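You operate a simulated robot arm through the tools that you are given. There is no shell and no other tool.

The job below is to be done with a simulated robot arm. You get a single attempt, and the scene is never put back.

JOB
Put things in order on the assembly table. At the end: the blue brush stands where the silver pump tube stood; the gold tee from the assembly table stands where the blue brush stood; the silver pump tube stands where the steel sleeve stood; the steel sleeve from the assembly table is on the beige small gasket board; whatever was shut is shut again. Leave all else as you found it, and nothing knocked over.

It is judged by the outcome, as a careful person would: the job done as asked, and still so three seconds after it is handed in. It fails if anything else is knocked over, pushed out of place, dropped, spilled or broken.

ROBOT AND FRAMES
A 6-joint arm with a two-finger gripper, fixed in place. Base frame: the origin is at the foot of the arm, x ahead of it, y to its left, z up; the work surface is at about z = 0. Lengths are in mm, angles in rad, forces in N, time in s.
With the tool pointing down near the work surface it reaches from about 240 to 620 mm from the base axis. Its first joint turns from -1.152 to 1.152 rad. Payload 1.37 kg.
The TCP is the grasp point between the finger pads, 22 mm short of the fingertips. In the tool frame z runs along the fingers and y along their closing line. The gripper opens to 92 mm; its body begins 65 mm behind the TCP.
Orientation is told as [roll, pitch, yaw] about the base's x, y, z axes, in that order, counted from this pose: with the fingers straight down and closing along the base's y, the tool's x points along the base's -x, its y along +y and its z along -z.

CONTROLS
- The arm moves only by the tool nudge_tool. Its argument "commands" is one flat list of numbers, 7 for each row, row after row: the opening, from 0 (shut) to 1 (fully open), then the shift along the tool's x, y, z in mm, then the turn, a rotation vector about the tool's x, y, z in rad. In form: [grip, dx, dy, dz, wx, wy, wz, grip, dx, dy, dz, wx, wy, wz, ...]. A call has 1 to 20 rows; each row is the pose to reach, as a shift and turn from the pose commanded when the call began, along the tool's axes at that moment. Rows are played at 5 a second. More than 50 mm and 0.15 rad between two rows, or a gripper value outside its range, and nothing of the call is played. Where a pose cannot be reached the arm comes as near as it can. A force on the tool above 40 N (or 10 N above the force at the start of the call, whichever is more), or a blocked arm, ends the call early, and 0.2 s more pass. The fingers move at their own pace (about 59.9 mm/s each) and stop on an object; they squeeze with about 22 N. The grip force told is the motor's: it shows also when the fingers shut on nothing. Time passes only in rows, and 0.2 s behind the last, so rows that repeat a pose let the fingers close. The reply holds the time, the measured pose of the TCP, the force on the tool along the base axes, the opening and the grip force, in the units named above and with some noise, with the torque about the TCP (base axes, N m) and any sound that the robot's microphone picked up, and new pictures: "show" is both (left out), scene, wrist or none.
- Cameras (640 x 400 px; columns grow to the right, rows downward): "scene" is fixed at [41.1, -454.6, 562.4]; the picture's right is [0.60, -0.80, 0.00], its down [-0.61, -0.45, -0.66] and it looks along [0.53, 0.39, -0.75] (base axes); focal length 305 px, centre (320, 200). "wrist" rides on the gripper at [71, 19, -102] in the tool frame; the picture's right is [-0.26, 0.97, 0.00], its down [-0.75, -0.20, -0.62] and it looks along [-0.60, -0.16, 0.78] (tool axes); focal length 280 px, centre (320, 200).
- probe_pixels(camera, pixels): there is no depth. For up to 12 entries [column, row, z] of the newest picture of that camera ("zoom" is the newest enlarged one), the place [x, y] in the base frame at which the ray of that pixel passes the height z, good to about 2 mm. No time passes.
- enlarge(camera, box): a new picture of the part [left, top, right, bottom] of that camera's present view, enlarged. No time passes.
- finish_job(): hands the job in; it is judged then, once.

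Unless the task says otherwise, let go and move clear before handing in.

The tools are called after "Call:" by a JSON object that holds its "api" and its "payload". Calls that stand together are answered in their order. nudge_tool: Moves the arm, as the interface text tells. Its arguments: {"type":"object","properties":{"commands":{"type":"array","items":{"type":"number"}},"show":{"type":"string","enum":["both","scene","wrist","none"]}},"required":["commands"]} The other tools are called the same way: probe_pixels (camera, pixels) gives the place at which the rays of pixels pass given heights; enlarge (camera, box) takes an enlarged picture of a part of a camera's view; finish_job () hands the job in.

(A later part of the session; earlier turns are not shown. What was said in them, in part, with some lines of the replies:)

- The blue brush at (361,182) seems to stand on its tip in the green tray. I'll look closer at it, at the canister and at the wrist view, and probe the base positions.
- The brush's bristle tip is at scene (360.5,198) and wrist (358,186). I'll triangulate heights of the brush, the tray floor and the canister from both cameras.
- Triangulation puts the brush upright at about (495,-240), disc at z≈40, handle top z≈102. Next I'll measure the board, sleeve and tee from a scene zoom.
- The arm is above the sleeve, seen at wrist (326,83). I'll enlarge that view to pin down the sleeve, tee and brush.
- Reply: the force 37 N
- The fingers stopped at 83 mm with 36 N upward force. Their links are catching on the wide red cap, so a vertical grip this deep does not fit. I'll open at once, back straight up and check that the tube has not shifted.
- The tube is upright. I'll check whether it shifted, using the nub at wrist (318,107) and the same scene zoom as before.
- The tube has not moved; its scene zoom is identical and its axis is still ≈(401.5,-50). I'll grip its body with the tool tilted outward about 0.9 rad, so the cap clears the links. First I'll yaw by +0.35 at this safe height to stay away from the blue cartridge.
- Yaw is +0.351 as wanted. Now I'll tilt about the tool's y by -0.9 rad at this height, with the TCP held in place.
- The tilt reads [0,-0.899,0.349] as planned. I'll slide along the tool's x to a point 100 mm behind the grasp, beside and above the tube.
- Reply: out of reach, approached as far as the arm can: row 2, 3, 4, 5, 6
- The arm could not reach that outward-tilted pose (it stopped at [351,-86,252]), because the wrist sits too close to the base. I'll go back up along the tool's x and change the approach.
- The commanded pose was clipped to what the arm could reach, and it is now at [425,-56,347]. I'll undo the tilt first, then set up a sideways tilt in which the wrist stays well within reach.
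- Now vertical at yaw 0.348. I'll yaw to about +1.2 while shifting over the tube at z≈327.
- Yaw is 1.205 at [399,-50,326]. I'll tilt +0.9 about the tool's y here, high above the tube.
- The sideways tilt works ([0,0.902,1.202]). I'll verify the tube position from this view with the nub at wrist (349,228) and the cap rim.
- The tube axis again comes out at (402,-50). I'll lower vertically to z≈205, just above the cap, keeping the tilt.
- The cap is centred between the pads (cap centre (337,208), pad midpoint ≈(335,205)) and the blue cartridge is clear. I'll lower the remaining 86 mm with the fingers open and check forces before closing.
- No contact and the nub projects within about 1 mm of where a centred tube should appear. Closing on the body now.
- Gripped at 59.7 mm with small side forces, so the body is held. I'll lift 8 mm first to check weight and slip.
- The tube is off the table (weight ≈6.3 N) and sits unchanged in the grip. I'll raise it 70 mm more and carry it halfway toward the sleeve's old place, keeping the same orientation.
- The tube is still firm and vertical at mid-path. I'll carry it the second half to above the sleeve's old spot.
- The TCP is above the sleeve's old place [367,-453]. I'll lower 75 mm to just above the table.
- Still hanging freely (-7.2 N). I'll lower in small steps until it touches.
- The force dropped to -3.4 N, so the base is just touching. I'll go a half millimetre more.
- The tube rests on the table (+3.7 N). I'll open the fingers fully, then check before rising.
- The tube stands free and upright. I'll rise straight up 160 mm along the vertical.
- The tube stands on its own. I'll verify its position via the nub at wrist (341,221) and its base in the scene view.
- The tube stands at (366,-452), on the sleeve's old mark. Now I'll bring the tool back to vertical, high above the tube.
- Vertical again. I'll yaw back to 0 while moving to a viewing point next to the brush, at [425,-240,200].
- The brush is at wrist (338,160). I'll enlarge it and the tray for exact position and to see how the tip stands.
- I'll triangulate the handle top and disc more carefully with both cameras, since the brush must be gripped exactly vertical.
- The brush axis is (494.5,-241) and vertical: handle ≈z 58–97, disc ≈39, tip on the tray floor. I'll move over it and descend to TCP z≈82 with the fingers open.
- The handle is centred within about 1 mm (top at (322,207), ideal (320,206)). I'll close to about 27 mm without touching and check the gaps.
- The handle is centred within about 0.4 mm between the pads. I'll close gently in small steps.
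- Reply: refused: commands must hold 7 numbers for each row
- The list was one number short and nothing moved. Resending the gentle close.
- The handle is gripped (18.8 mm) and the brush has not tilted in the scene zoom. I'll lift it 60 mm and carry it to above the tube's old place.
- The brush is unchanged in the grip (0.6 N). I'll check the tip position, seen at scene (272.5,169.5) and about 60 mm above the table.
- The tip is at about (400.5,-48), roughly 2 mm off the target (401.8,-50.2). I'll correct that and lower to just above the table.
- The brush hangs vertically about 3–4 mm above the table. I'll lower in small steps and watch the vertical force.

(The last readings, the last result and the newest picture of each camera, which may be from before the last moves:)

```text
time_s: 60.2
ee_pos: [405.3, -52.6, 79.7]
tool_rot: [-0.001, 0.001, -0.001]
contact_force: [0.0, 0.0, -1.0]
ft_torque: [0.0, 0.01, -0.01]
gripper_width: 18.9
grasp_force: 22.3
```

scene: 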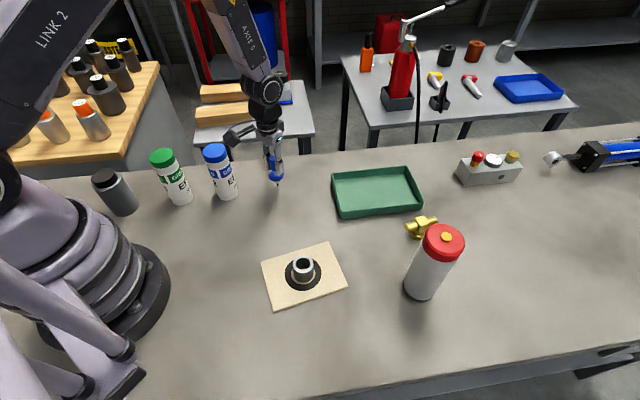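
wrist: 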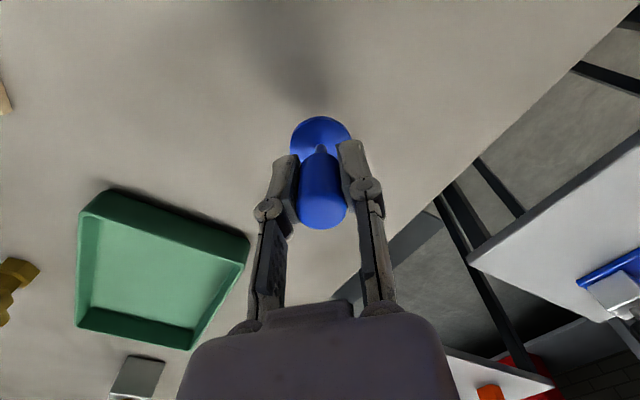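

Call:
{"api": "nudge_tool", "payload": {"commands": [0.1, 0, 0, 0.3, 0, 0, 0, 0.1, 0, 0, 0.6, 0, 0, 0, 0.1, 0, 0, 0.6, 0, 0, 0], "show": "both"}}

Call:
{"api": "enlarge", "payload": {"camera": "scene", "box": [245, 140, 305, 200]}}

Call:
{"api": "probe_pixels", "payload": {"camera": "zoom", "pixels": [[338, 315, 0], [338, 312, 0], [338, 320, 0], [327, 255, 38], [327, 255, 40]]}}

```text
time_s: 61.0
ee_pos: [404.3, -51.1, 77.0]
tool_rot: [0.0, 0.002, -0.001]
contact_force: [0.7, -0.2, -0.6]
ft_torque: [0.02, -0.03, -0.02]
gripper_width: 18.8
grasp_force: 21.8
```

scene: 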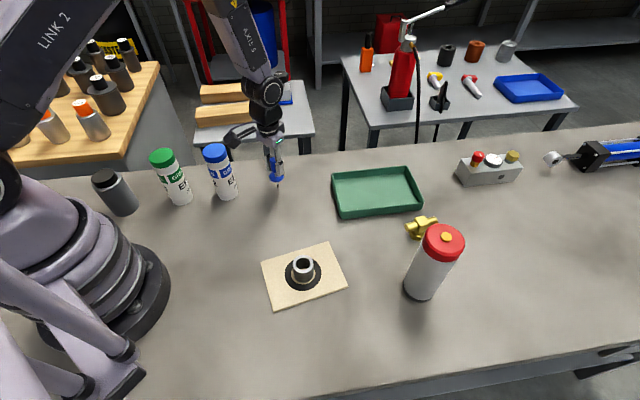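
wrist: 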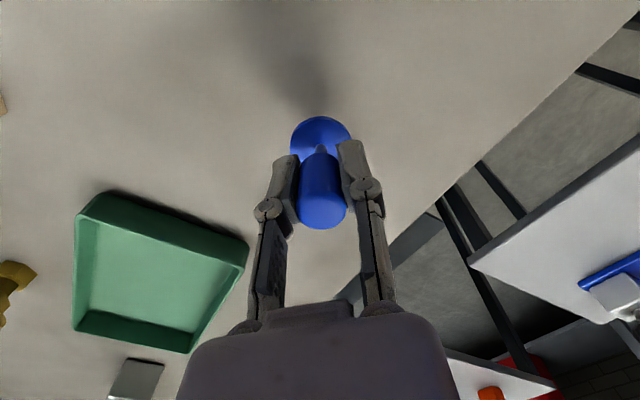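

```text
6.67 times, centred on (275, 170) of scene
```

zoom: 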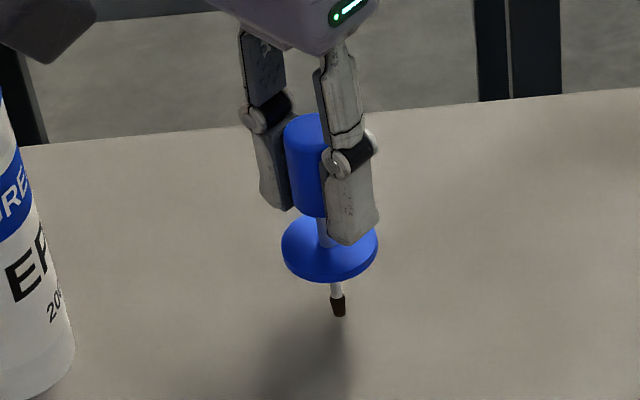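

```text
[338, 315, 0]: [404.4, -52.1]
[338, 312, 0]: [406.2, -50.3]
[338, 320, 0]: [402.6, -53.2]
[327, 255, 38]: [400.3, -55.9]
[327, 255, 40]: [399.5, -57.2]
```

Still no contact, and the tip sits near (403,-52.5). I'll shift 1.5 mm toward the tube's old axis and keep lowering.

Call:
{"api": "nudge_tool", "payload": {"commands": [0.1, 1.5, 1.5, 0, 0, 0, 0, 0.1, 1.5, 1.5, 0.4, 0, 0, 0, 0.1, 1.5, 1.5, 0.8, 0, 0, 0, 0.1, 1.5, 1.5, 0.8, 0, 0, 0], "show": "none"}}

```text
time_s: 62.0
ee_pos: [402.8, -51.0, 78.6]
tool_rot: [-0.001, 0.0, -0.002]
contact_force: [0.3, -0.5, 0.3]
ft_torque: [0.0, 0.01, 0.0]
gripper_width: 18.6
grasp_force: 21.8
```

Call:
{"api": "nudge_tool", "payload": {"commands": [0.1, 0, 0, 0.3, 0, 0, 0, 0.1, 0, 0, 0.6, 0, 0, 0, 0.1, 0, 0, 0.6, 0, 0, 0], "show": "none"}}

```text
time_s: 62.8
ee_pos: [400.6, -49.6, 77.8]
tool_rot: [0.0, 0.0, -0.002]
contact_force: [0.0, 0.6, 0.1]
ft_torque: [0.0, -0.01, 0.0]
gripper_width: 18.7
grasp_force: 22.1
```

Call:
{"api": "nudge_tool", "payload": {"commands": [0.1, 0, 0, 0.3, 0, 0, 0, 0.1, 0, 0, 0.6, 0, 0, 0, 0.1, 0, 0, 0.6, 0, 0, 0], "show": "none"}}

```text
time_s: 63.6
ee_pos: [402.1, -49.7, 76.3]
tool_rot: [0.001, 0.001, 0.0]
contact_force: [-1.2, 0.2, 4.1]
ft_torque: [-0.01, 0.05, 0.02]
gripper_width: 18.6
grasp_force: 21.6
```

Contact: +4.1 N, so the tip is on the table. I'll ease up 0.2 mm and open the fingers very slowly to a loose cage.

Call:
{"api": "nudge_tool", "payload": {"commands": [0.1, 0, 0, -0.2, 0, 0, 0, 0.18, 0, 0, -0.2, 0, 0, 0, 0.2, 0, 0, -0.2, 0, 0, 0, 0.206, 0, 0, -0.2, 0, 0, 0, 0.212, 0, 0, -0.2, 0, 0, 0, 0.218, 0, 0, -0.2, 0, 0, 0, 0.225, 0, 0, -0.2, 0, 0, 0, 0.235, 0, 0, -0.2, 0, 0, 0, 0.25, 0, 0, -0.2, 0, 0, 0, 0.26, 0, 0, -0.2, 0, 0, 0], "show": "both"}}

Call:
{"api": "enlarge", "payload": {"camera": "scene", "box": [245, 140, 305, 200]}}

Call:
{"api": "enlarge", "payload": {"camera": "wrist", "box": [250, 90, 390, 250]}}

```text
time_s: 65.8
ee_pos: [401.8, -51.0, 76.6]
tool_rot: [-0.001, 0.001, -0.001]
contact_force: [-0.7, 1.2, -0.8]
ft_torque: [-0.02, -0.02, 0.0]
gripper_width: 23.8
grasp_force: 0.0
```

scene: 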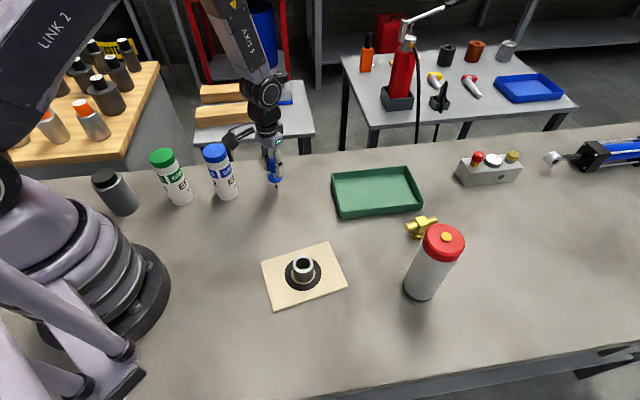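
wrist: 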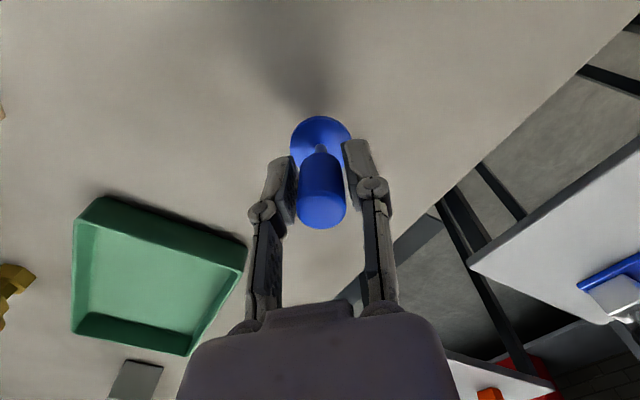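

```text
6.67 times, centred on (275, 170) of scene
```

zoom: 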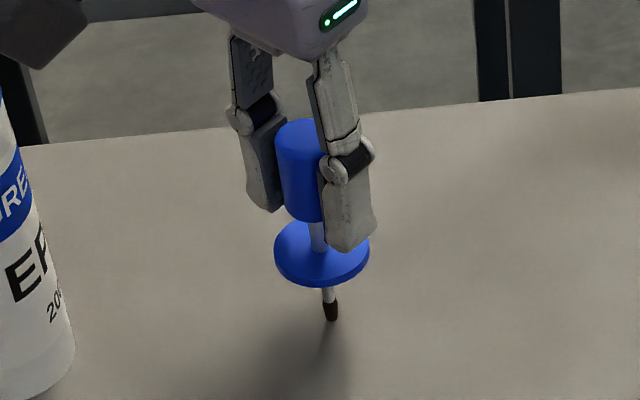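

```text
2.50 times, centred on (320, 170) of wrist
```

zoom: 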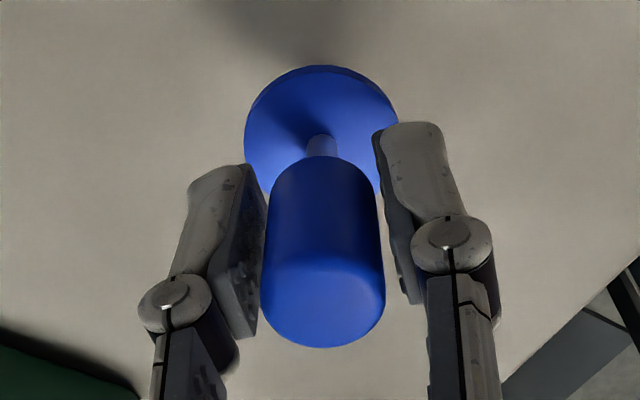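

The brush stands unmoved between the loosened pads. I'll open further slowly and watch it.

Call:
{"api": "nudge_tool", "payload": {"commands": [0.28, 0, 0, 0, 0, 0, 0, 0.3, 0, 0, 0, 0, 0, 0, 0.33, 0, 0, 0, 0, 0, 0, 0.36, 0, 0, 0, 0, 0, 0, 0.4, 0, 0, 0, 0, 0, 0, 0.4, 0, 0, 0, 0, 0, 0, 0.4, 0, 0, 0, 0, 0, 0], "show": "both"}}

Call:
{"api": "enlarge", "payload": {"camera": "wrist", "box": [250, 90, 390, 250]}}

Call:
{"api": "enlarge", "payload": {"camera": "scene", "box": [245, 140, 305, 200]}}

```text
time_s: 67.4
ee_pos: [401.2, -51.1, 77.5]
tool_rot: [0.001, -0.001, -0.001]
contact_force: [-0.4, 0.8, 0.3]
ft_torque: [-0.02, 0.01, 0.01]
gripper_width: 36.7
grasp_force: 0.0
```

scene: 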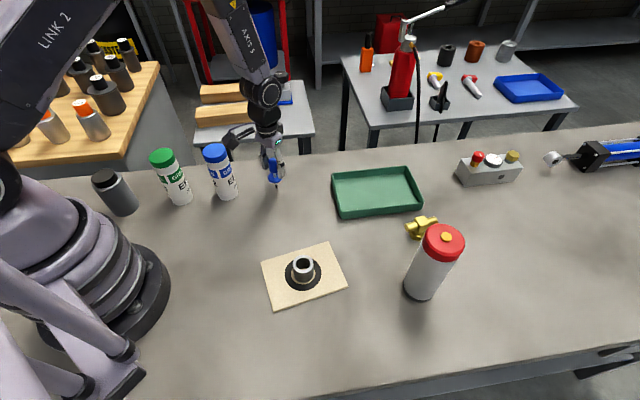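
wrist: 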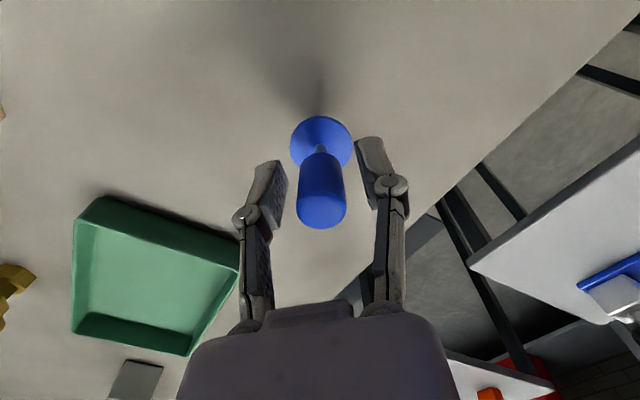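

```text
2.50 times, centred on (320, 170) of wrist
```

zoom: 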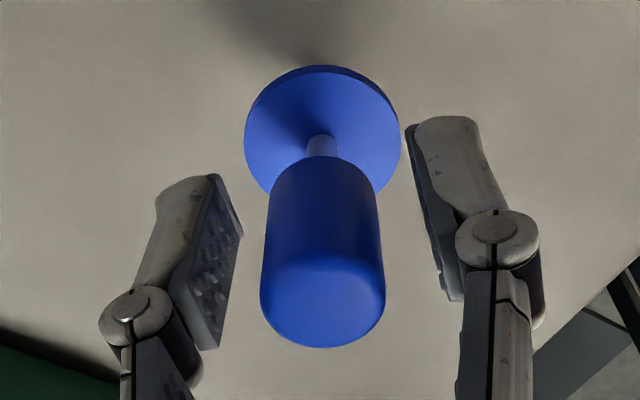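

```text
6.67 times, centred on (275, 170) of scene
```

zoom: 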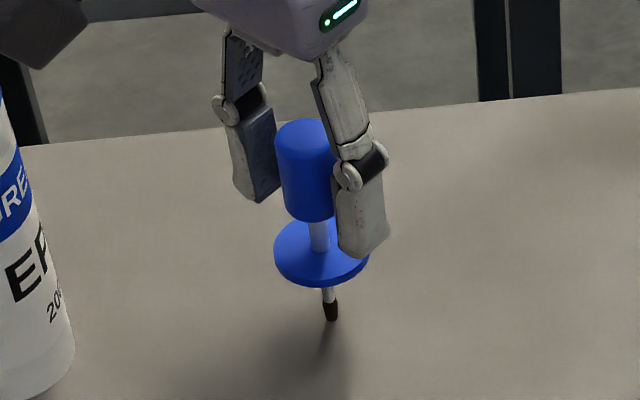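

The brush stands free and still. I'll open wider and rise straight up, slowly at first.

Call:
{"api": "nudge_tool", "payload": {"commands": [0.55, 0, 0, 0, 0, 0, 0, 0.7, 0, 0, 0, 0, 0, 0, 0.7, 0, 0, -8, 0, 0, 0, 0.7, 0, 0, -22, 0, 0, 0, 0.7, 0, 0, -45, 0, 0, 0, 0.8, 0, 0, -80, 0, 0, 0, 1, 0, 0, -120, 0, 0, 0, 1, 0, 0, -140, 0, 0, 0], "show": "both"}}

Call:
{"api": "enlarge", "payload": {"camera": "scene", "box": [225, 130, 325, 210]}}

```text
time_s: 69.2
ee_pos: [401.5, -50.2, 219.8]
tool_rot: [0.0, 0.001, -0.002]
contact_force: [0.3, 0.8, 0.1]
ft_torque: [0.0, -0.02, -0.03]
gripper_width: 91.6
grasp_force: 0.1
```

scene: 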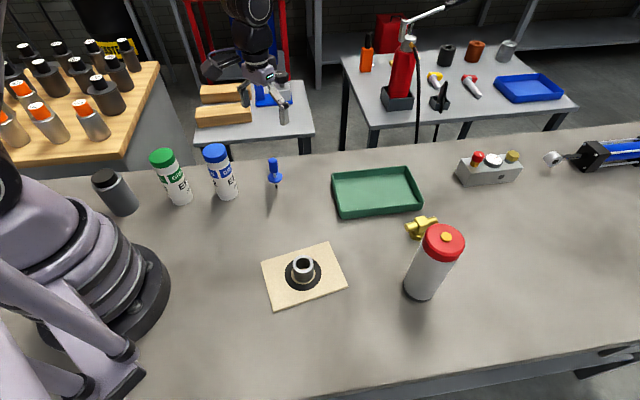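
wrist: 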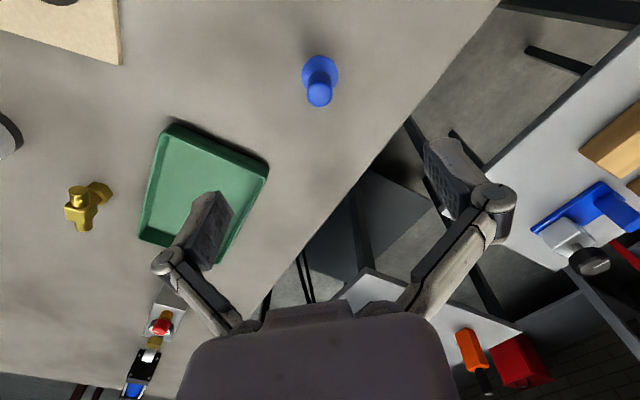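

```text
5.00 times, centred on (275, 170) of scene
```

zoom: 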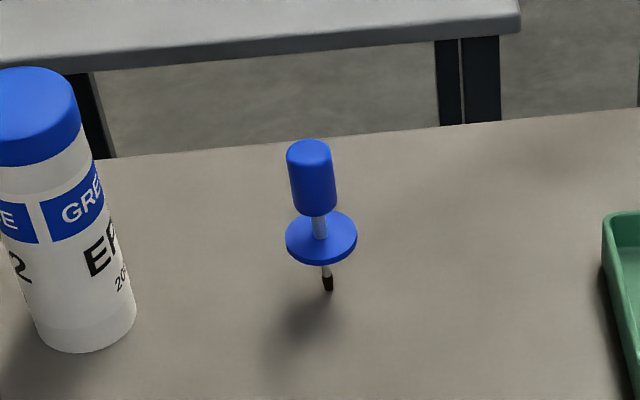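

The brush stands upright at (402,-51) with its tip at scene (276,186). Next is the tee: I'll move to a viewing point short of it, turning to yaw -0.65 to line up with its pipe.

Call:
{"api": "nudge_tool", "payload": {"commands": [1, -3.8, -38.8, 0.6, 0, 0, 0.081, 1, -7.6, -77.5, 1.3, 0, 0, 0.163, 1, -11.4, -116.3, 1.9, 0, 0, 0.244, 1, -15.3, -155, 2.5, 0, 0, 0.325, 1, -19.1, -193.8, 3.1, 0, 0, 0.406, 1, -22.9, -232.5, 3.8, 0, 0, 0.488, 1, -26.7, -271.3, 4.4, 0, 0, 0.569, 1, -30.5, -310, 5, 0, 0, 0.65, 1, -30.5, -310, 5, 0, 0, 0.65], "show": "both"}}

```text
time_s: 71.2
ee_pos: [430.8, -362.2, 210.9]
tool_rot: [0.002, 0.001, -0.654]
contact_force: [0.9, 0.2, -0.7]
ft_torque: [0.01, 0.03, -0.01]
gripper_width: 92.1
grasp_force: 0.1
```

scene: 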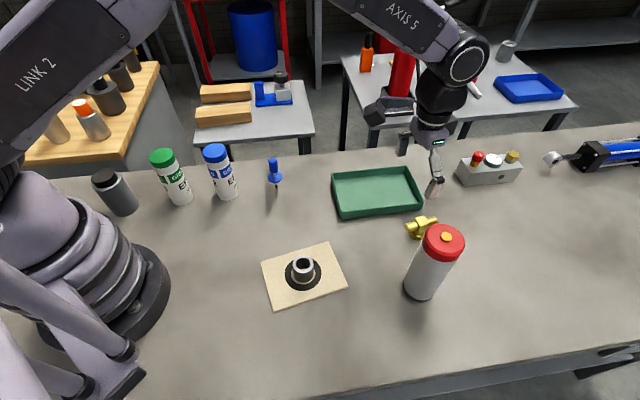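
wrist: 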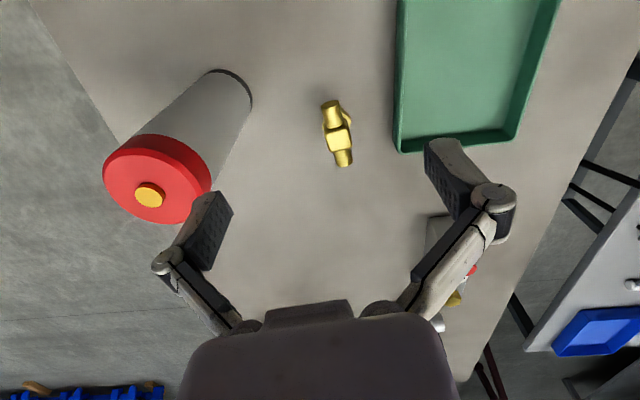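

Call:
{"api": "enlarge", "payload": {"camera": "wrist", "box": [290, 80, 390, 180]}}

Call:
{"api": "enlarge", "payload": {"camera": "scene", "box": [395, 205, 455, 250]}}

Call:
{"api": "probe_pixels", "payload": {"camera": "wrist", "pixels": [[330, 103, 42], [345, 163, 42], [338, 135, 48], [347, 117, 5], [338, 135, 40], [324, 137, 45], [352, 133, 45]]}}

```text
4.00 times, centred on (340, 130) of wrist
```

zoom: 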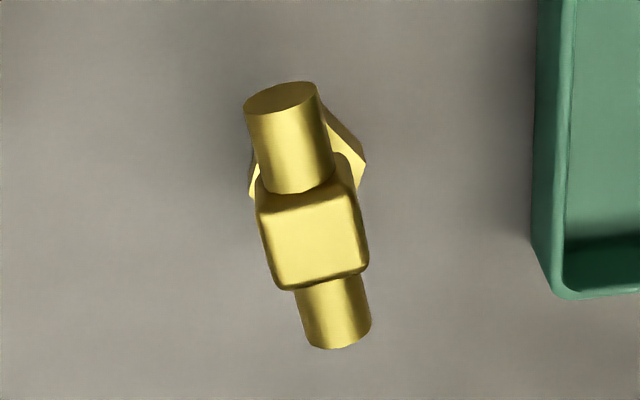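

```text
8.89 times, centred on (425, 228) of scene
```

zoom: 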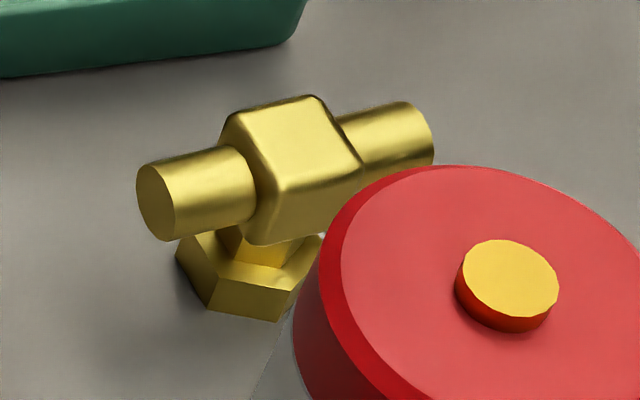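

```text
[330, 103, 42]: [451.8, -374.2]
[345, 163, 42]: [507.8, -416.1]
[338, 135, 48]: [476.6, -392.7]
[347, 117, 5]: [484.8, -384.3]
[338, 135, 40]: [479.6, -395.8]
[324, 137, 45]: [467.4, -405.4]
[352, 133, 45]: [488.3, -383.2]
```

I'll triangulate the pipe's near end face: scene (406.7,227.5) against wrist (330.5,104.2). I'll also check the hex base.

Call:
{"api": "probe_pixels", "payload": {"camera": "scene", "pixels": [[406.7, 227.5, 30], [406.7, 227.5, 36], [406.7, 227.5, 42], [415, 239.5, 0], [405, 233.5, 5], [424.5, 218, 48], [424.5, 218, 52]]}}

Call:
{"api": "probe_pixels", "payload": {"camera": "wrist", "pixels": [[330.5, 104.2, 30], [330.5, 104.2, 36], [330.5, 104.2, 42], [338.3, 140, 45], [338.3, 140, 50], [338.3, 140, 55], [351, 120, 8], [322, 128, 8]]}}

```text
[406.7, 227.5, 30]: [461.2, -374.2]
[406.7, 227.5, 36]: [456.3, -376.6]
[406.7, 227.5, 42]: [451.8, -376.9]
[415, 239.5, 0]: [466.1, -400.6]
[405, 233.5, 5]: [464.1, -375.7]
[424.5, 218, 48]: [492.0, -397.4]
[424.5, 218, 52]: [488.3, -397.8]
```

```text
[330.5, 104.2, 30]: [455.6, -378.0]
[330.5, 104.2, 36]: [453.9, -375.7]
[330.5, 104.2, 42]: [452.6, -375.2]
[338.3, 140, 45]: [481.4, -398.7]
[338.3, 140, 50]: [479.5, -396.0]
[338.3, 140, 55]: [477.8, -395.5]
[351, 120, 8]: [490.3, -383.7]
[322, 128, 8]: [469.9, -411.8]
```

The tee's pipe axis is at z≈41 and its centre at about (479,-396), aligned with the current yaw. I'll move over it and descend partway to z≈115 to check reach and alignment.

Call:
{"api": "nudge_tool", "payload": {"commands": [0.75, -20, 1.1, 0, 0, 0, 0, 0.65, -40, 2.2, 5, 0, 0, 0, 0.65, -58.3, 3.3, 15, 0, 0, 0, 0.65, -58.3, 3.3, 40, 0, 0, 0, 0.65, -58.3, 3.3, 70, 0, 0, 0, 0.65, -58.3, 3.3, 96, 0, 0, 0, 0.65, -58.3, 3.3, 96, 0, 0, 0], "show": "both"}}

```text
time_s: 72.8
ee_pos: [480.5, -392.3, 116.1]
tool_rot: [-0.002, 0.001, -0.651]
contact_force: [0.4, 0.0, -0.9]
ft_torque: [0.02, -0.01, -0.01]
gripper_width: 59.7
grasp_force: 0.0
```

scene: 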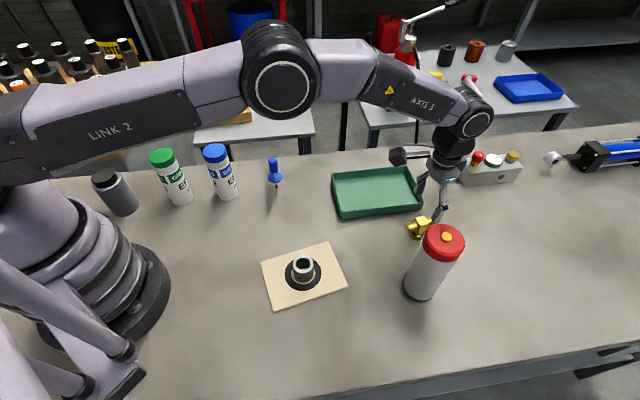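
wrist: 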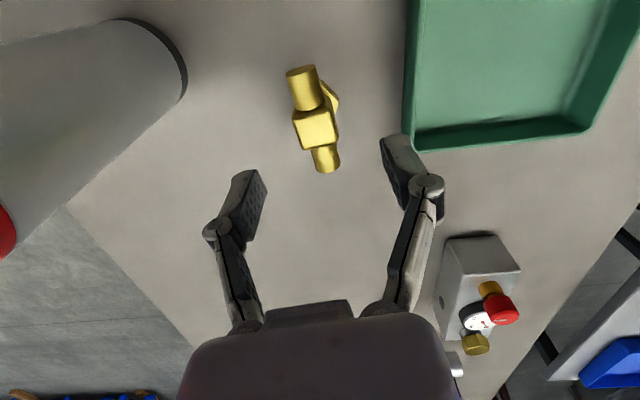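

Reach is fine at [480,-392,116]. I'll enlarge to check the cube's centring, ideally at (320,128).

Call:
{"api": "enlarge", "payload": {"camera": "wrist", "box": [270, 55, 370, 185]}}

```text
3.08 times, centred on (320, 120) of wrist
```

zoom: 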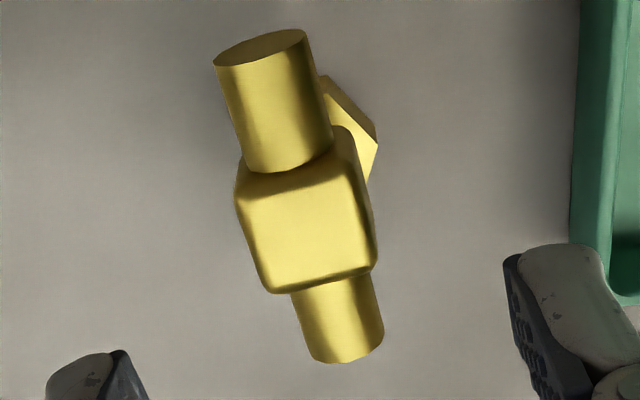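

The tee is 2.6 mm off in tool y and the pipe alignment is good. I'll correct that and descend to z≈43.

Call:
{"api": "nudge_tool", "payload": {"commands": [0.65, -0.8, -2.6, 10, 0, 0, 0, 0.65, -0.8, -2.6, 30, 0, 0, 0, 0.65, -0.8, -2.6, 50, 0, 0, 0, 0.65, -0.8, -2.6, 65, 0, 0, 0, 0.65, -0.8, -2.6, 73, 0, 0, 0, 0.65, -0.8, -2.6, 73, 0, 0, 0], "show": "both"}}

Call:
{"api": "enlarge", "payload": {"camera": "wrist", "box": [240, 100, 400, 260]}}

```text
time_s: 74.2
ee_pos: [480.4, -394.1, 43.3]
tool_rot: [0.0, -0.001, -0.65]
contact_force: [0.1, -0.8, -0.1]
ft_torque: [0.02, -0.02, -0.01]
gripper_width: 59.8
grasp_force: 0.0
```

scene: 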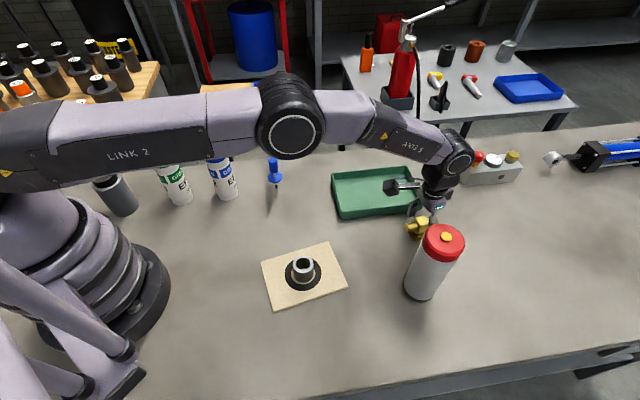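
wrist: 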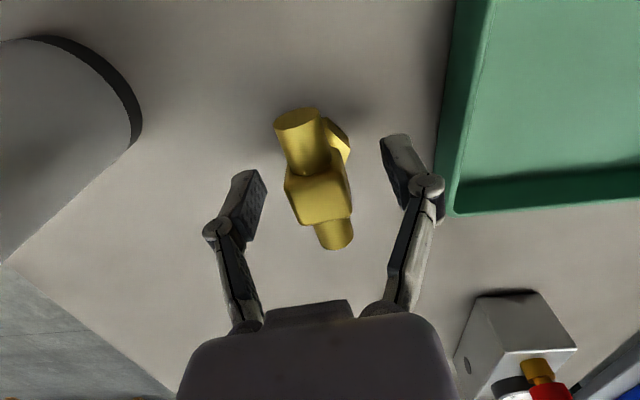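

```text
2.50 times, centred on (320, 180) of wrist
```

zoom: 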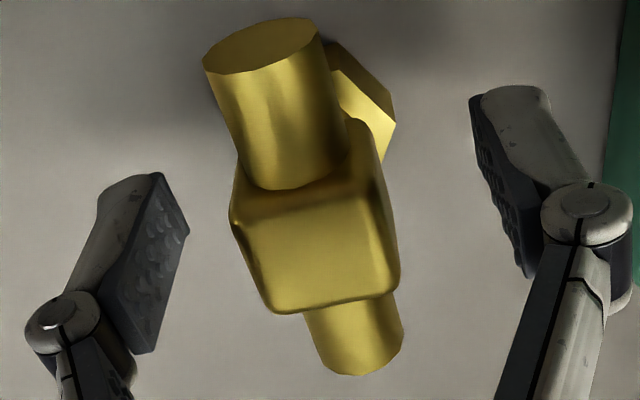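

The cube is centred (320,199). Closing gently on it.

Call:
{"api": "nudge_tool", "payload": {"commands": [0.5, 0, 0, 0, 0, 0, 0, 0.38, 0, 0, 0, 0, 0, 0, 0.33, 0, 0, 0, 0, 0, 0, 0.3, 0, 0, 0, 0, 0, 0, 0.27, 0, 0, 0, 0, 0, 0, 0.24, 0, 0, 0, 0, 0, 0, 0.2, 0, 0, 0, 0, 0, 0, 0.15, 0, 0, 0, 0, 0, 0, 0.15, 0, 0, 0, 0, 0, 0], "show": "both"}}

Call:
{"api": "enlarge", "payload": {"camera": "wrist", "box": [240, 100, 400, 260]}}

```text
time_s: 76.2
ee_pos: [479.7, -394.1, 44.6]
tool_rot: [-0.001, 0.001, -0.652]
contact_force: [-0.2, 0.6, 1.3]
ft_torque: [0.01, 0.03, -0.02]
gripper_width: 32.0
grasp_force: 21.8
```

scene: 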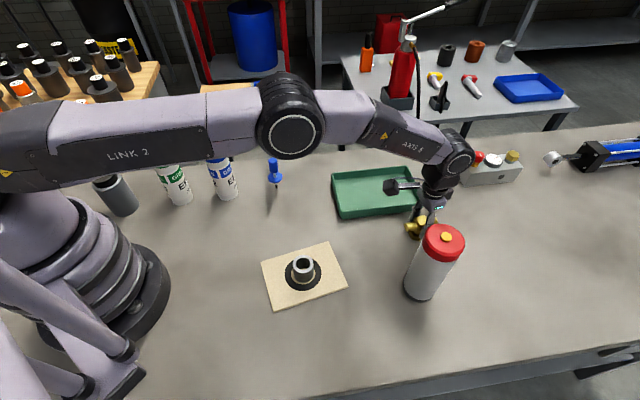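
wrist: 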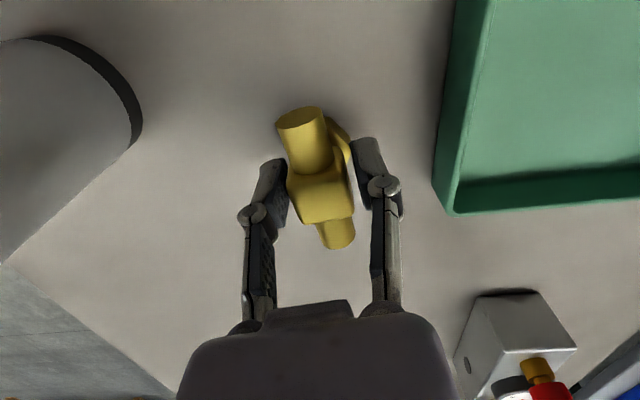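

```text
2.50 times, centred on (320, 180) of wrist
```

zoom: 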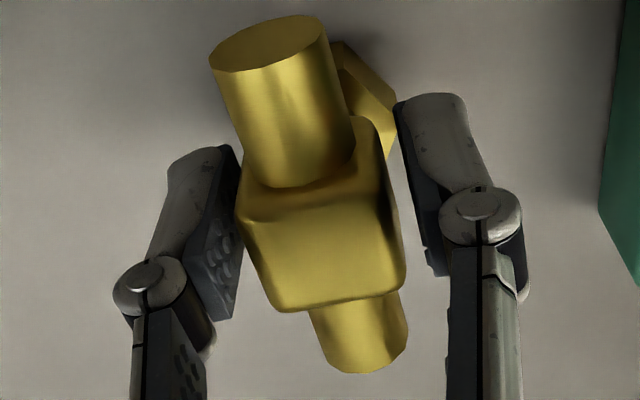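

The fingers stopped at 32 mm with 22 N, possibly on the hex foot, and the tee is still upright. I'll lift it 8 mm as a trial and check.

Call:
{"api": "nudge_tool", "payload": {"commands": [0.15, 0, 0, -2, 0, 0, 0, 0.15, 0, 0, -5, 0, 0, 0, 0.15, 0, 0, -8, 0, 0, 0, 0.15, 0, 0, -8, 0, 0, 0], "show": "both"}}

Call:
{"api": "enlarge", "payload": {"camera": "wrist", "box": [240, 100, 400, 260]}}

Call:
{"api": "enlarge", "payload": {"camera": "scene", "box": [390, 190, 470, 250]}}

```text
time_s: 77.2
ee_pos: [480.7, -396.2, 52.3]
tool_rot: [0.001, 0.0, -0.65]
contact_force: [-0.1, -0.7, -0.9]
ft_torque: [0.01, -0.01, -0.03]
gripper_width: 32.0
grasp_force: 21.7
```

scene: 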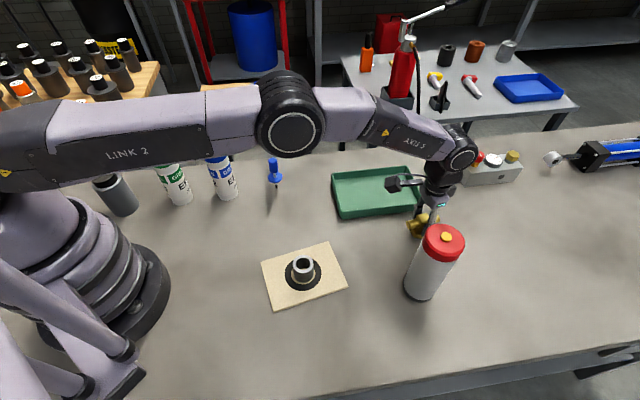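
wrist: 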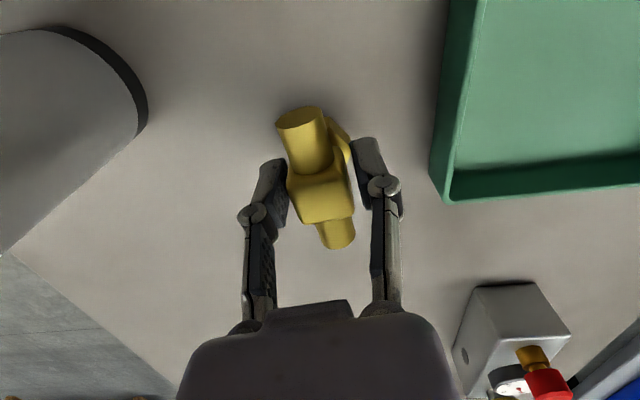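

```text
2.50 times, centred on (320, 180) of wrist
```

zoom: 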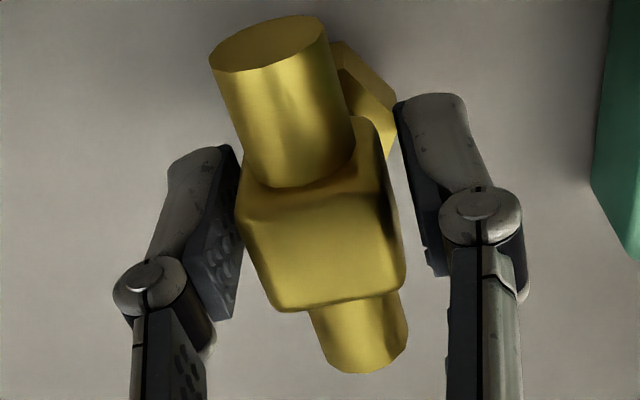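

```text
6.67 times, centred on (430, 220) of scene
```

zoom: 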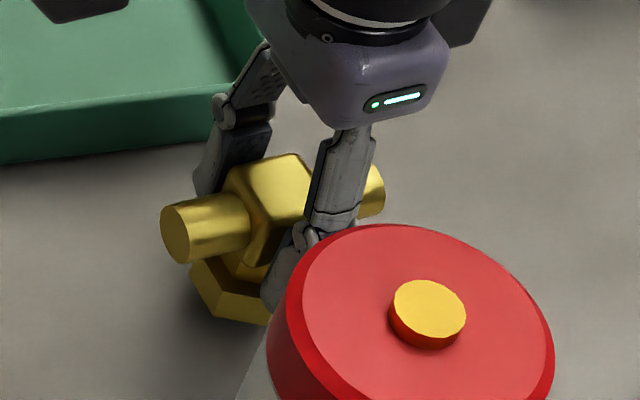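

The tee is lifted and unchanged in the grip. I'll raise it another 60 mm and carry it over the tray to above the brush's old spot.

Call:
{"api": "nudge_tool", "payload": {"commands": [0.15, 0, 0, -12, 0, 0, 0, 0.15, 0, 0, -35, 0, 0, 0, 0.15, 0, 0, -60, 0, 0, 0, 0.15, 5.7, 9.2, -60, 0, 0, 0, 0.15, 16.4, 26.3, -60, 0, 0, 0, 0.15, 29.5, 47.3, -60, 0, 0, 0, 0.15, 42.6, 68.4, -60, 0, 0, 0, 0.15, 55.7, 89.4, -60, 0, 0, 0, 0.15, 68.8, 110.5, -60, 0, 0, 0, 0.15, 77, 123.6, -60, 0, 0, 0, 0.15, 81.9, 131.5, -60, 0, 0, 0, 0.15, 81.9, 131.5, -60, 0, 0, 0], "show": "both"}}

Call:
{"api": "enlarge", "payload": {"camera": "wrist", "box": [240, 60, 400, 260]}}

Call:
{"api": "enlarge", "payload": {"camera": "scene", "box": [320, 120, 440, 220]}}

```text
time_s: 79.8
ee_pos: [496.4, -241.7, 111.5]
tool_rot: [0.0, 0.001, -0.651]
contact_force: [1.1, -0.3, -1.3]
ft_torque: [0.01, -0.01, -0.02]
gripper_width: 32.2
grasp_force: 22.5
```

scene: 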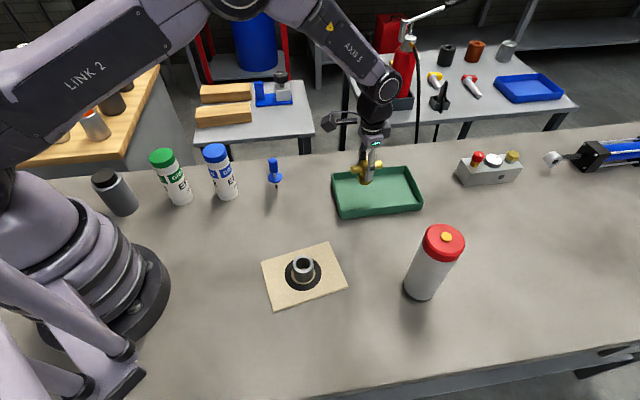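
wrist: 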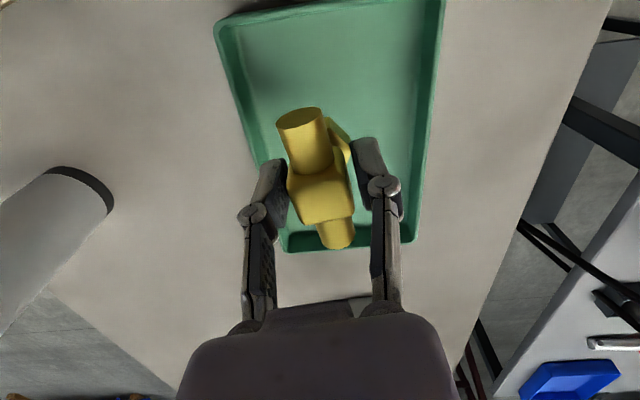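

```text
2.00 times, centred on (320, 160) of wrist
```

zoom: 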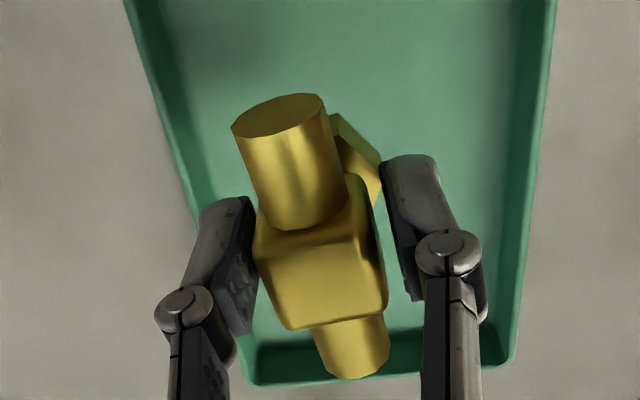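

```text
4.00 times, centred on (380, 170) of scene
```

zoom: 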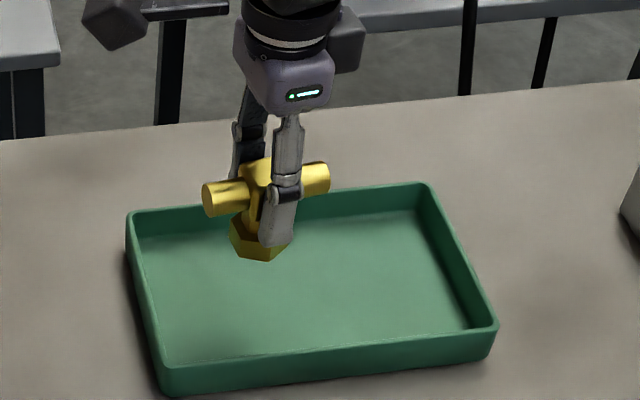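

The tee is upright above the tray. I'll verify its position from the pipe end at scene (353,169.8), z≈109, before lowering.

Call:
{"api": "probe_pixels", "payload": {"camera": "zoom", "pixels": [[212, 199, 107], [212, 199, 109], [212, 199, 111], [258, 250, 68], [320, 178, 109]]}}

```text
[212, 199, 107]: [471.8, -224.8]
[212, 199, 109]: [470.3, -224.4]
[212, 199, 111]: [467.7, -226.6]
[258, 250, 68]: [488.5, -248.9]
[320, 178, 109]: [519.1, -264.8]
```

The tee is at about (496,-243), so I'll shift by (-1.5,+2) and lower it to just above the tray floor.

Call:
{"api": "nudge_tool", "payload": {"commands": [0.15, 2.4, 0.7, 0, 0, 0, 0, 0.15, 2.4, 0.7, 18, 0, 0, 0, 0.15, 2.4, 0.7, 34, 0, 0, 0, 0.15, 2.4, 0.7, 47, 0, 0, 0, 0.15, 2.4, 0.7, 55, 0, 0, 0, 0.15, 2.4, 0.7, 60, 0, 0, 0, 0.15, 2.4, 0.7, 60, 0, 0, 0], "show": "both"}}

Call:
{"api": "enlarge", "payload": {"camera": "scene", "box": [320, 140, 440, 230]}}

```text
time_s: 81.4
ee_pos: [492.9, -239.3, 50.0]
tool_rot: [-0.002, 0.001, -0.651]
contact_force: [-0.4, -0.1, -0.9]
ft_torque: [0.0, 0.0, 0.06]
gripper_width: 32.4
grasp_force: 22.1
```

scene: 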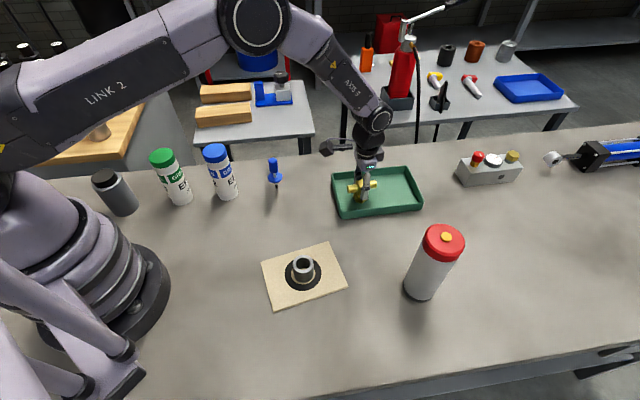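
wrist: 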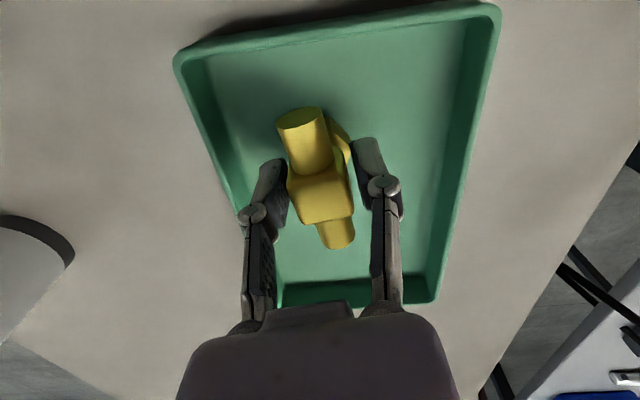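

```text
4.44 times, centred on (380, 185) of scene
```

zoom: 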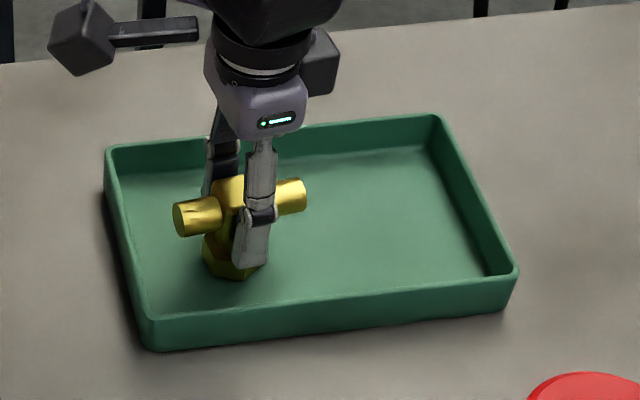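

Fingers are inside the tray with clearance, still hanging. I'll lower in small steps to contact.

Call:
{"api": "nudge_tool", "payload": {"commands": [0.15, 0, 0, 0.8, 0, 0, 0, 0.15, 0, 0, 1.6, 0, 0, 0, 0.15, 0, 0, 2.4, 0, 0, 0, 0.15, 0, 0, 2.4, 0, 0, 0], "show": "none"}}

Call:
{"api": "probe_pixels", "payload": {"camera": "zoom", "pixels": [[193, 220, 49], [233, 268, 8], [202, 262, 8], [265, 268, 8]]}}

```text
time_s: 82.4
ee_pos: [493.1, -239.4, 48.9]
tool_rot: [-0.001, -0.001, -0.651]
contact_force: [-0.1, 3.6, 8.9]
ft_torque: [0.16, 0.03, -0.01]
gripper_width: 32.3
grasp_force: 21.9
```

```text
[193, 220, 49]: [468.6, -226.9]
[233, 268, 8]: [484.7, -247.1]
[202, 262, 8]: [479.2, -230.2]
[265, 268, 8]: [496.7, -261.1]
```

Contact (+8.9 N): the tee is on the tray floor. I'll ease 0.4 mm and open slowly to 46 mm, staying clear of the tray walls.

Call:
{"api": "nudge_tool", "payload": {"commands": [0.15, 0, 0, -0.4, 0, 0, 0, 0.3, 0, 0, -0.4, 0, 0, 0, 0.345, 0, 0, -0.4, 0, 0, 0, 0.36, 0, 0, -0.4, 0, 0, 0, 0.38, 0, 0, -0.4, 0, 0, 0, 0.42, 0, 0, -0.4, 0, 0, 0, 0.46, 0, 0, -0.4, 0, 0, 0, 0.5, 0, 0, -0.4, 0, 0, 0, 0.5, 0, 0, -0.4, 0, 0, 0], "show": "both"}}

Call:
{"api": "enlarge", "payload": {"camera": "wrist", "box": [220, 80, 420, 280]}}

Call:
{"api": "enlarge", "payload": {"camera": "scene", "box": [320, 140, 440, 230]}}

```text
time_s: 84.4
ee_pos: [492.9, -239.6, 47.5]
tool_rot: [0.0, 0.001, -0.651]
contact_force: [-0.3, 0.4, 0.3]
ft_torque: [-0.02, -0.03, 0.01]
gripper_width: 46.0
grasp_force: 0.0
```

scene: 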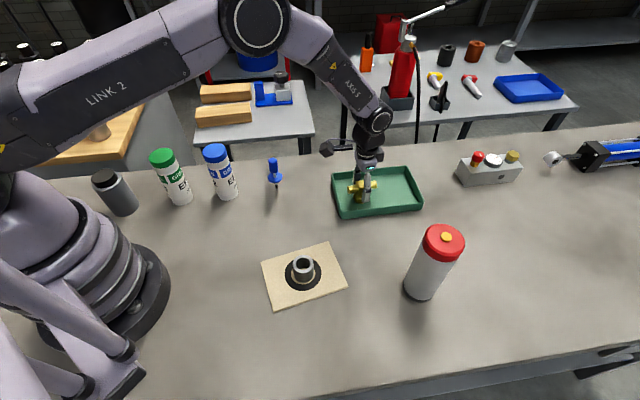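
wrist: 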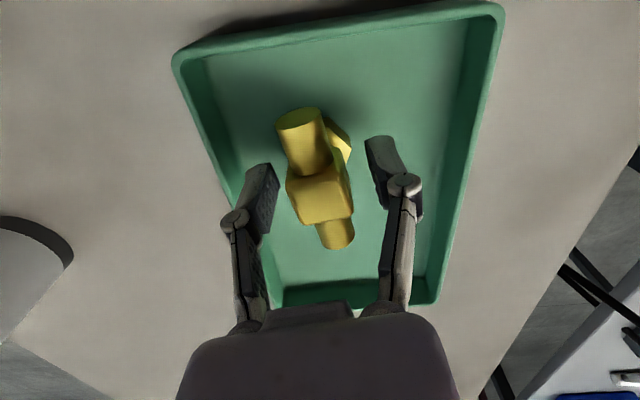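

```text
2.00 times, centred on (320, 180) of wrist
```

zoom: 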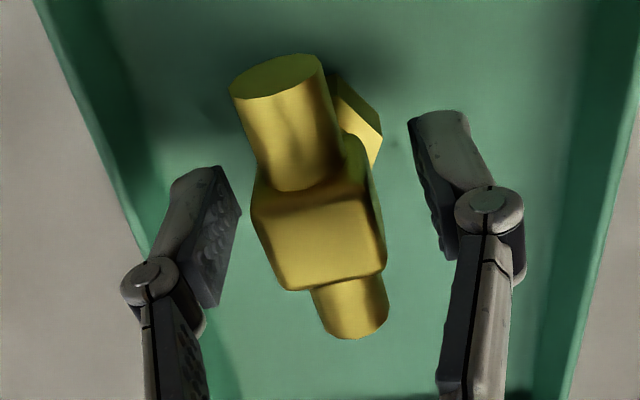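

```text
4.44 times, centred on (380, 185) of scene
```

zoom: 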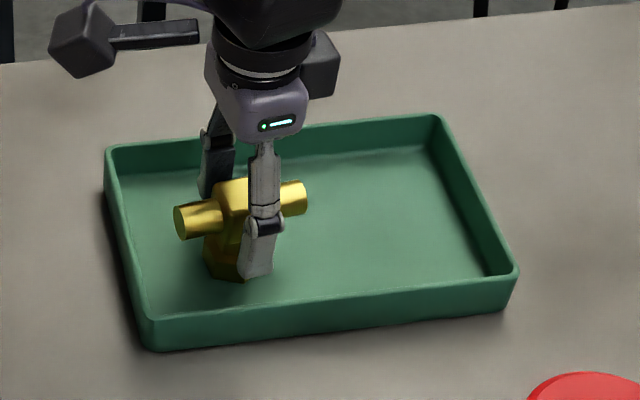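

The tee stands free in the tray. I'll rise straight up and check everything.

Call:
{"api": "nudge_tool", "payload": {"commands": [0.5, 0, 0, -6, 0, 0, 0, 0.5, 0, 0, -18, 0, 0, 0, 0.5, 0, 0, -38, 0, 0, 0, 0.6, 0, 0, -70, 0, 0, 0, 0.8, 0, 0, -110, 0, 0, 0, 1, 0, 0, -155, 0, 0, 0, 1, 0, 0, -200, 0, 0, 0], "show": "both"}}

Call:
{"api": "enlarge", "payload": {"camera": "scene", "box": [320, 140, 440, 230]}}

```text
time_s: 86.0
ee_pos: [494.2, -239.1, 253.1]
tool_rot: [-0.001, -0.001, -0.65]
contact_force: [0.8, -1.2, 0.7]
ft_torque: [0.01, 0.0, -0.01]
gripper_width: 92.4
grasp_force: 0.2
```

scene: 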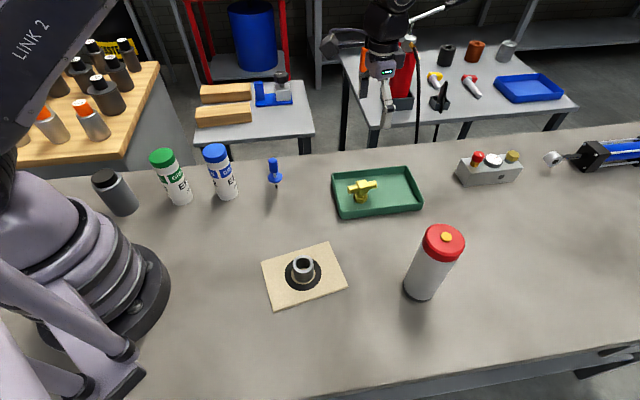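
wrist: 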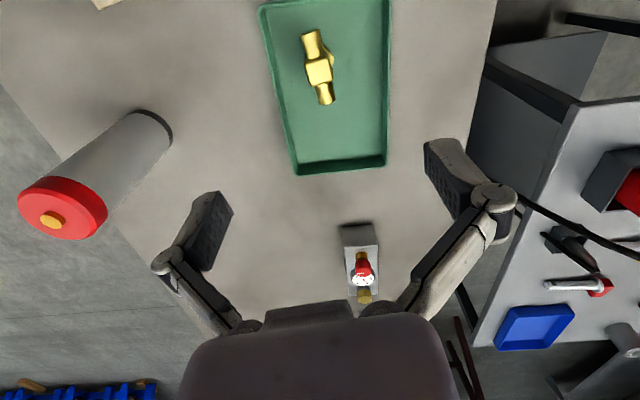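

```text
4.44 times, centred on (380, 185) of scene
```

zoom: 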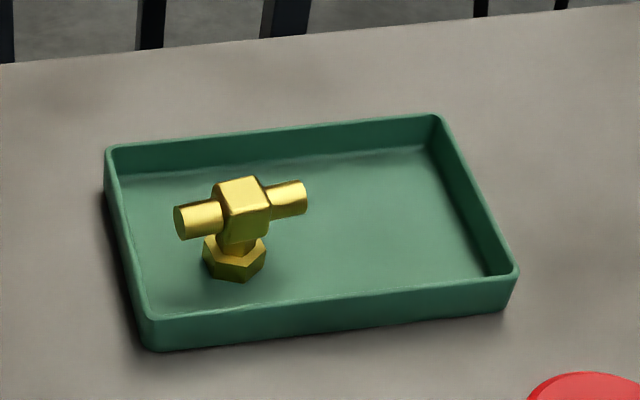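

All four items stand. I'll check the tee's base against the brush's old spot and retreat the arm clear for a last look.

Call:
{"api": "probe_pixels", "payload": {"camera": "zoom", "pixels": [[234, 248, 20], [234, 263, 5], [181, 221, 46]]}}

Call:
{"api": "nudge_tool", "payload": {"commands": [1, 0, 0, -35, 0, 0, 0, 1, 0, 0, -70, 0, 0, 0, 1, 30, 0, -80, 0, 0, 0, 1, 70, 0, -80, 0, 0, 0, 1, 110, 0, -80, 0, 0, 0, 1, 150, 0, -80, 0, 0, 0, 1, 190, 0, -80, 0, 0, 0, 1, 190, 0, -80, 0, 0, 0], "show": "both"}}

Call:
{"api": "enlarge", "payload": {"camera": "scene", "box": [225, 130, 325, 210]}}

Call:
{"api": "enlarge", "payload": {"camera": "scene", "box": [240, 200, 480, 350]}}

```text
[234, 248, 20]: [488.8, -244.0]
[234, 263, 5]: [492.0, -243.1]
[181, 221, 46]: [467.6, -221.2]
```

```text
time_s: 87.8
ee_pos: [342.7, -124.2, 332.7]
tool_rot: [0.0, 0.0, -0.651]
contact_force: [-0.3, 0.5, 0.2]
ft_torque: [0.01, -0.02, 0.01]
gripper_width: 91.9
grasp_force: 0.0
```

scene: 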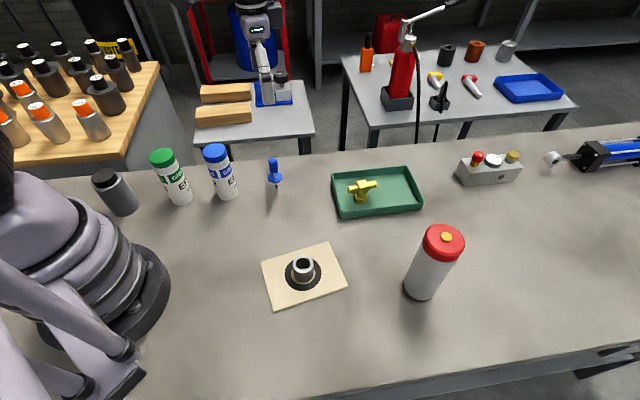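
wrist: 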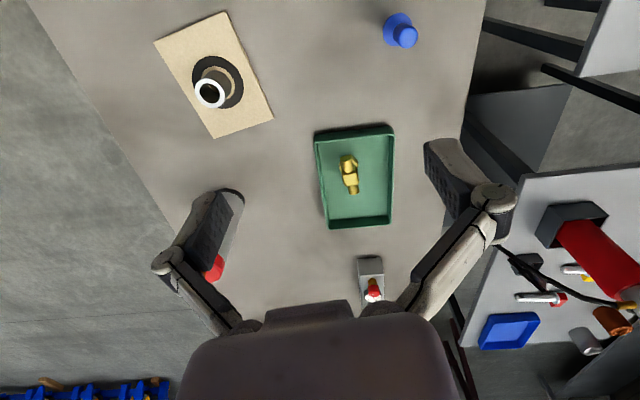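

```text
5.00 times, centred on (275, 170) of scene
```

zoom: 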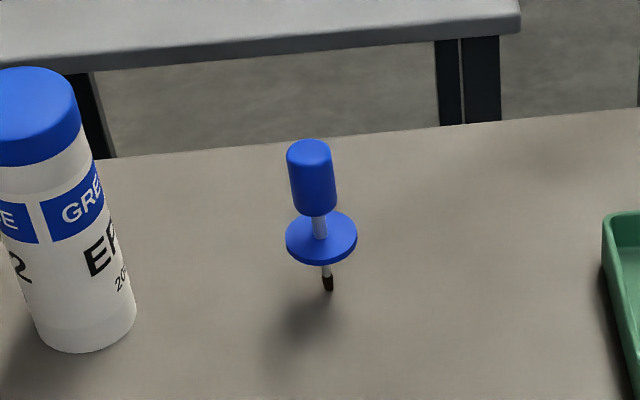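

```text
2.67 times, centred on (360, 275) of scene
```

zoom: 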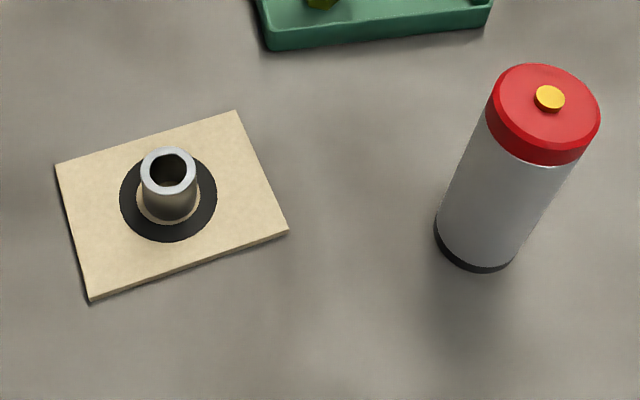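

The last pictures show the job done:
- The brush stands upright on the tube's old spot, with its tip at scene (276,186).
- The tee stands in the tray at about (492,-243), within 3 mm of the brush's old place.
- The tube stands at about (366,-452), where the sleeve was.
- The sleeve sits inside the ring on the beige board.

The board, tray and cartridges have not visibly moved, nothing was opened, and the arm is clear. I'm handing in.

Call:
{"api": "finish_job", "payload": {}}

```text
The job is handed in.
```

The job is handed in. In the last pictures all four items were standing where you asked, and nothing had been knocked over.

| Item | Where it is now |
|---|---|
| Blue brush | Upright on its tip at about (402, -51) mm, within 2 mm of where the silver pump tube stood |
| Gold tee | In the green tray at about (492, -243) mm, within about 3 mm of where the brush stood |
| Silver pump tube | At about (366, -452) mm, within about 1 mm of where the steel sleeve stood |
| Steel sleeve | On the beige board, inside the dark gasket ring |

- **Which item I took as the pump tube:** I took the red-lidded silver canister to be the silver pump tube. Nothing else on the assembly table fitted that description.
- **First try at the tube:** My first grip on the tube pressed on its red cap with about 36 N before I backed off. The tube had not moved, and I then lifted it by its body with the gripper tilted.
- **Brush stability:** The brush stands on a tip only a few millimetres wide, as it did in the tray. It stayed upright for about 20 seconds after I let go.
- **Nothing opened:** I opened nothing, so nothing needed shutting again. The board, tray and grease cartridges looked unmoved.
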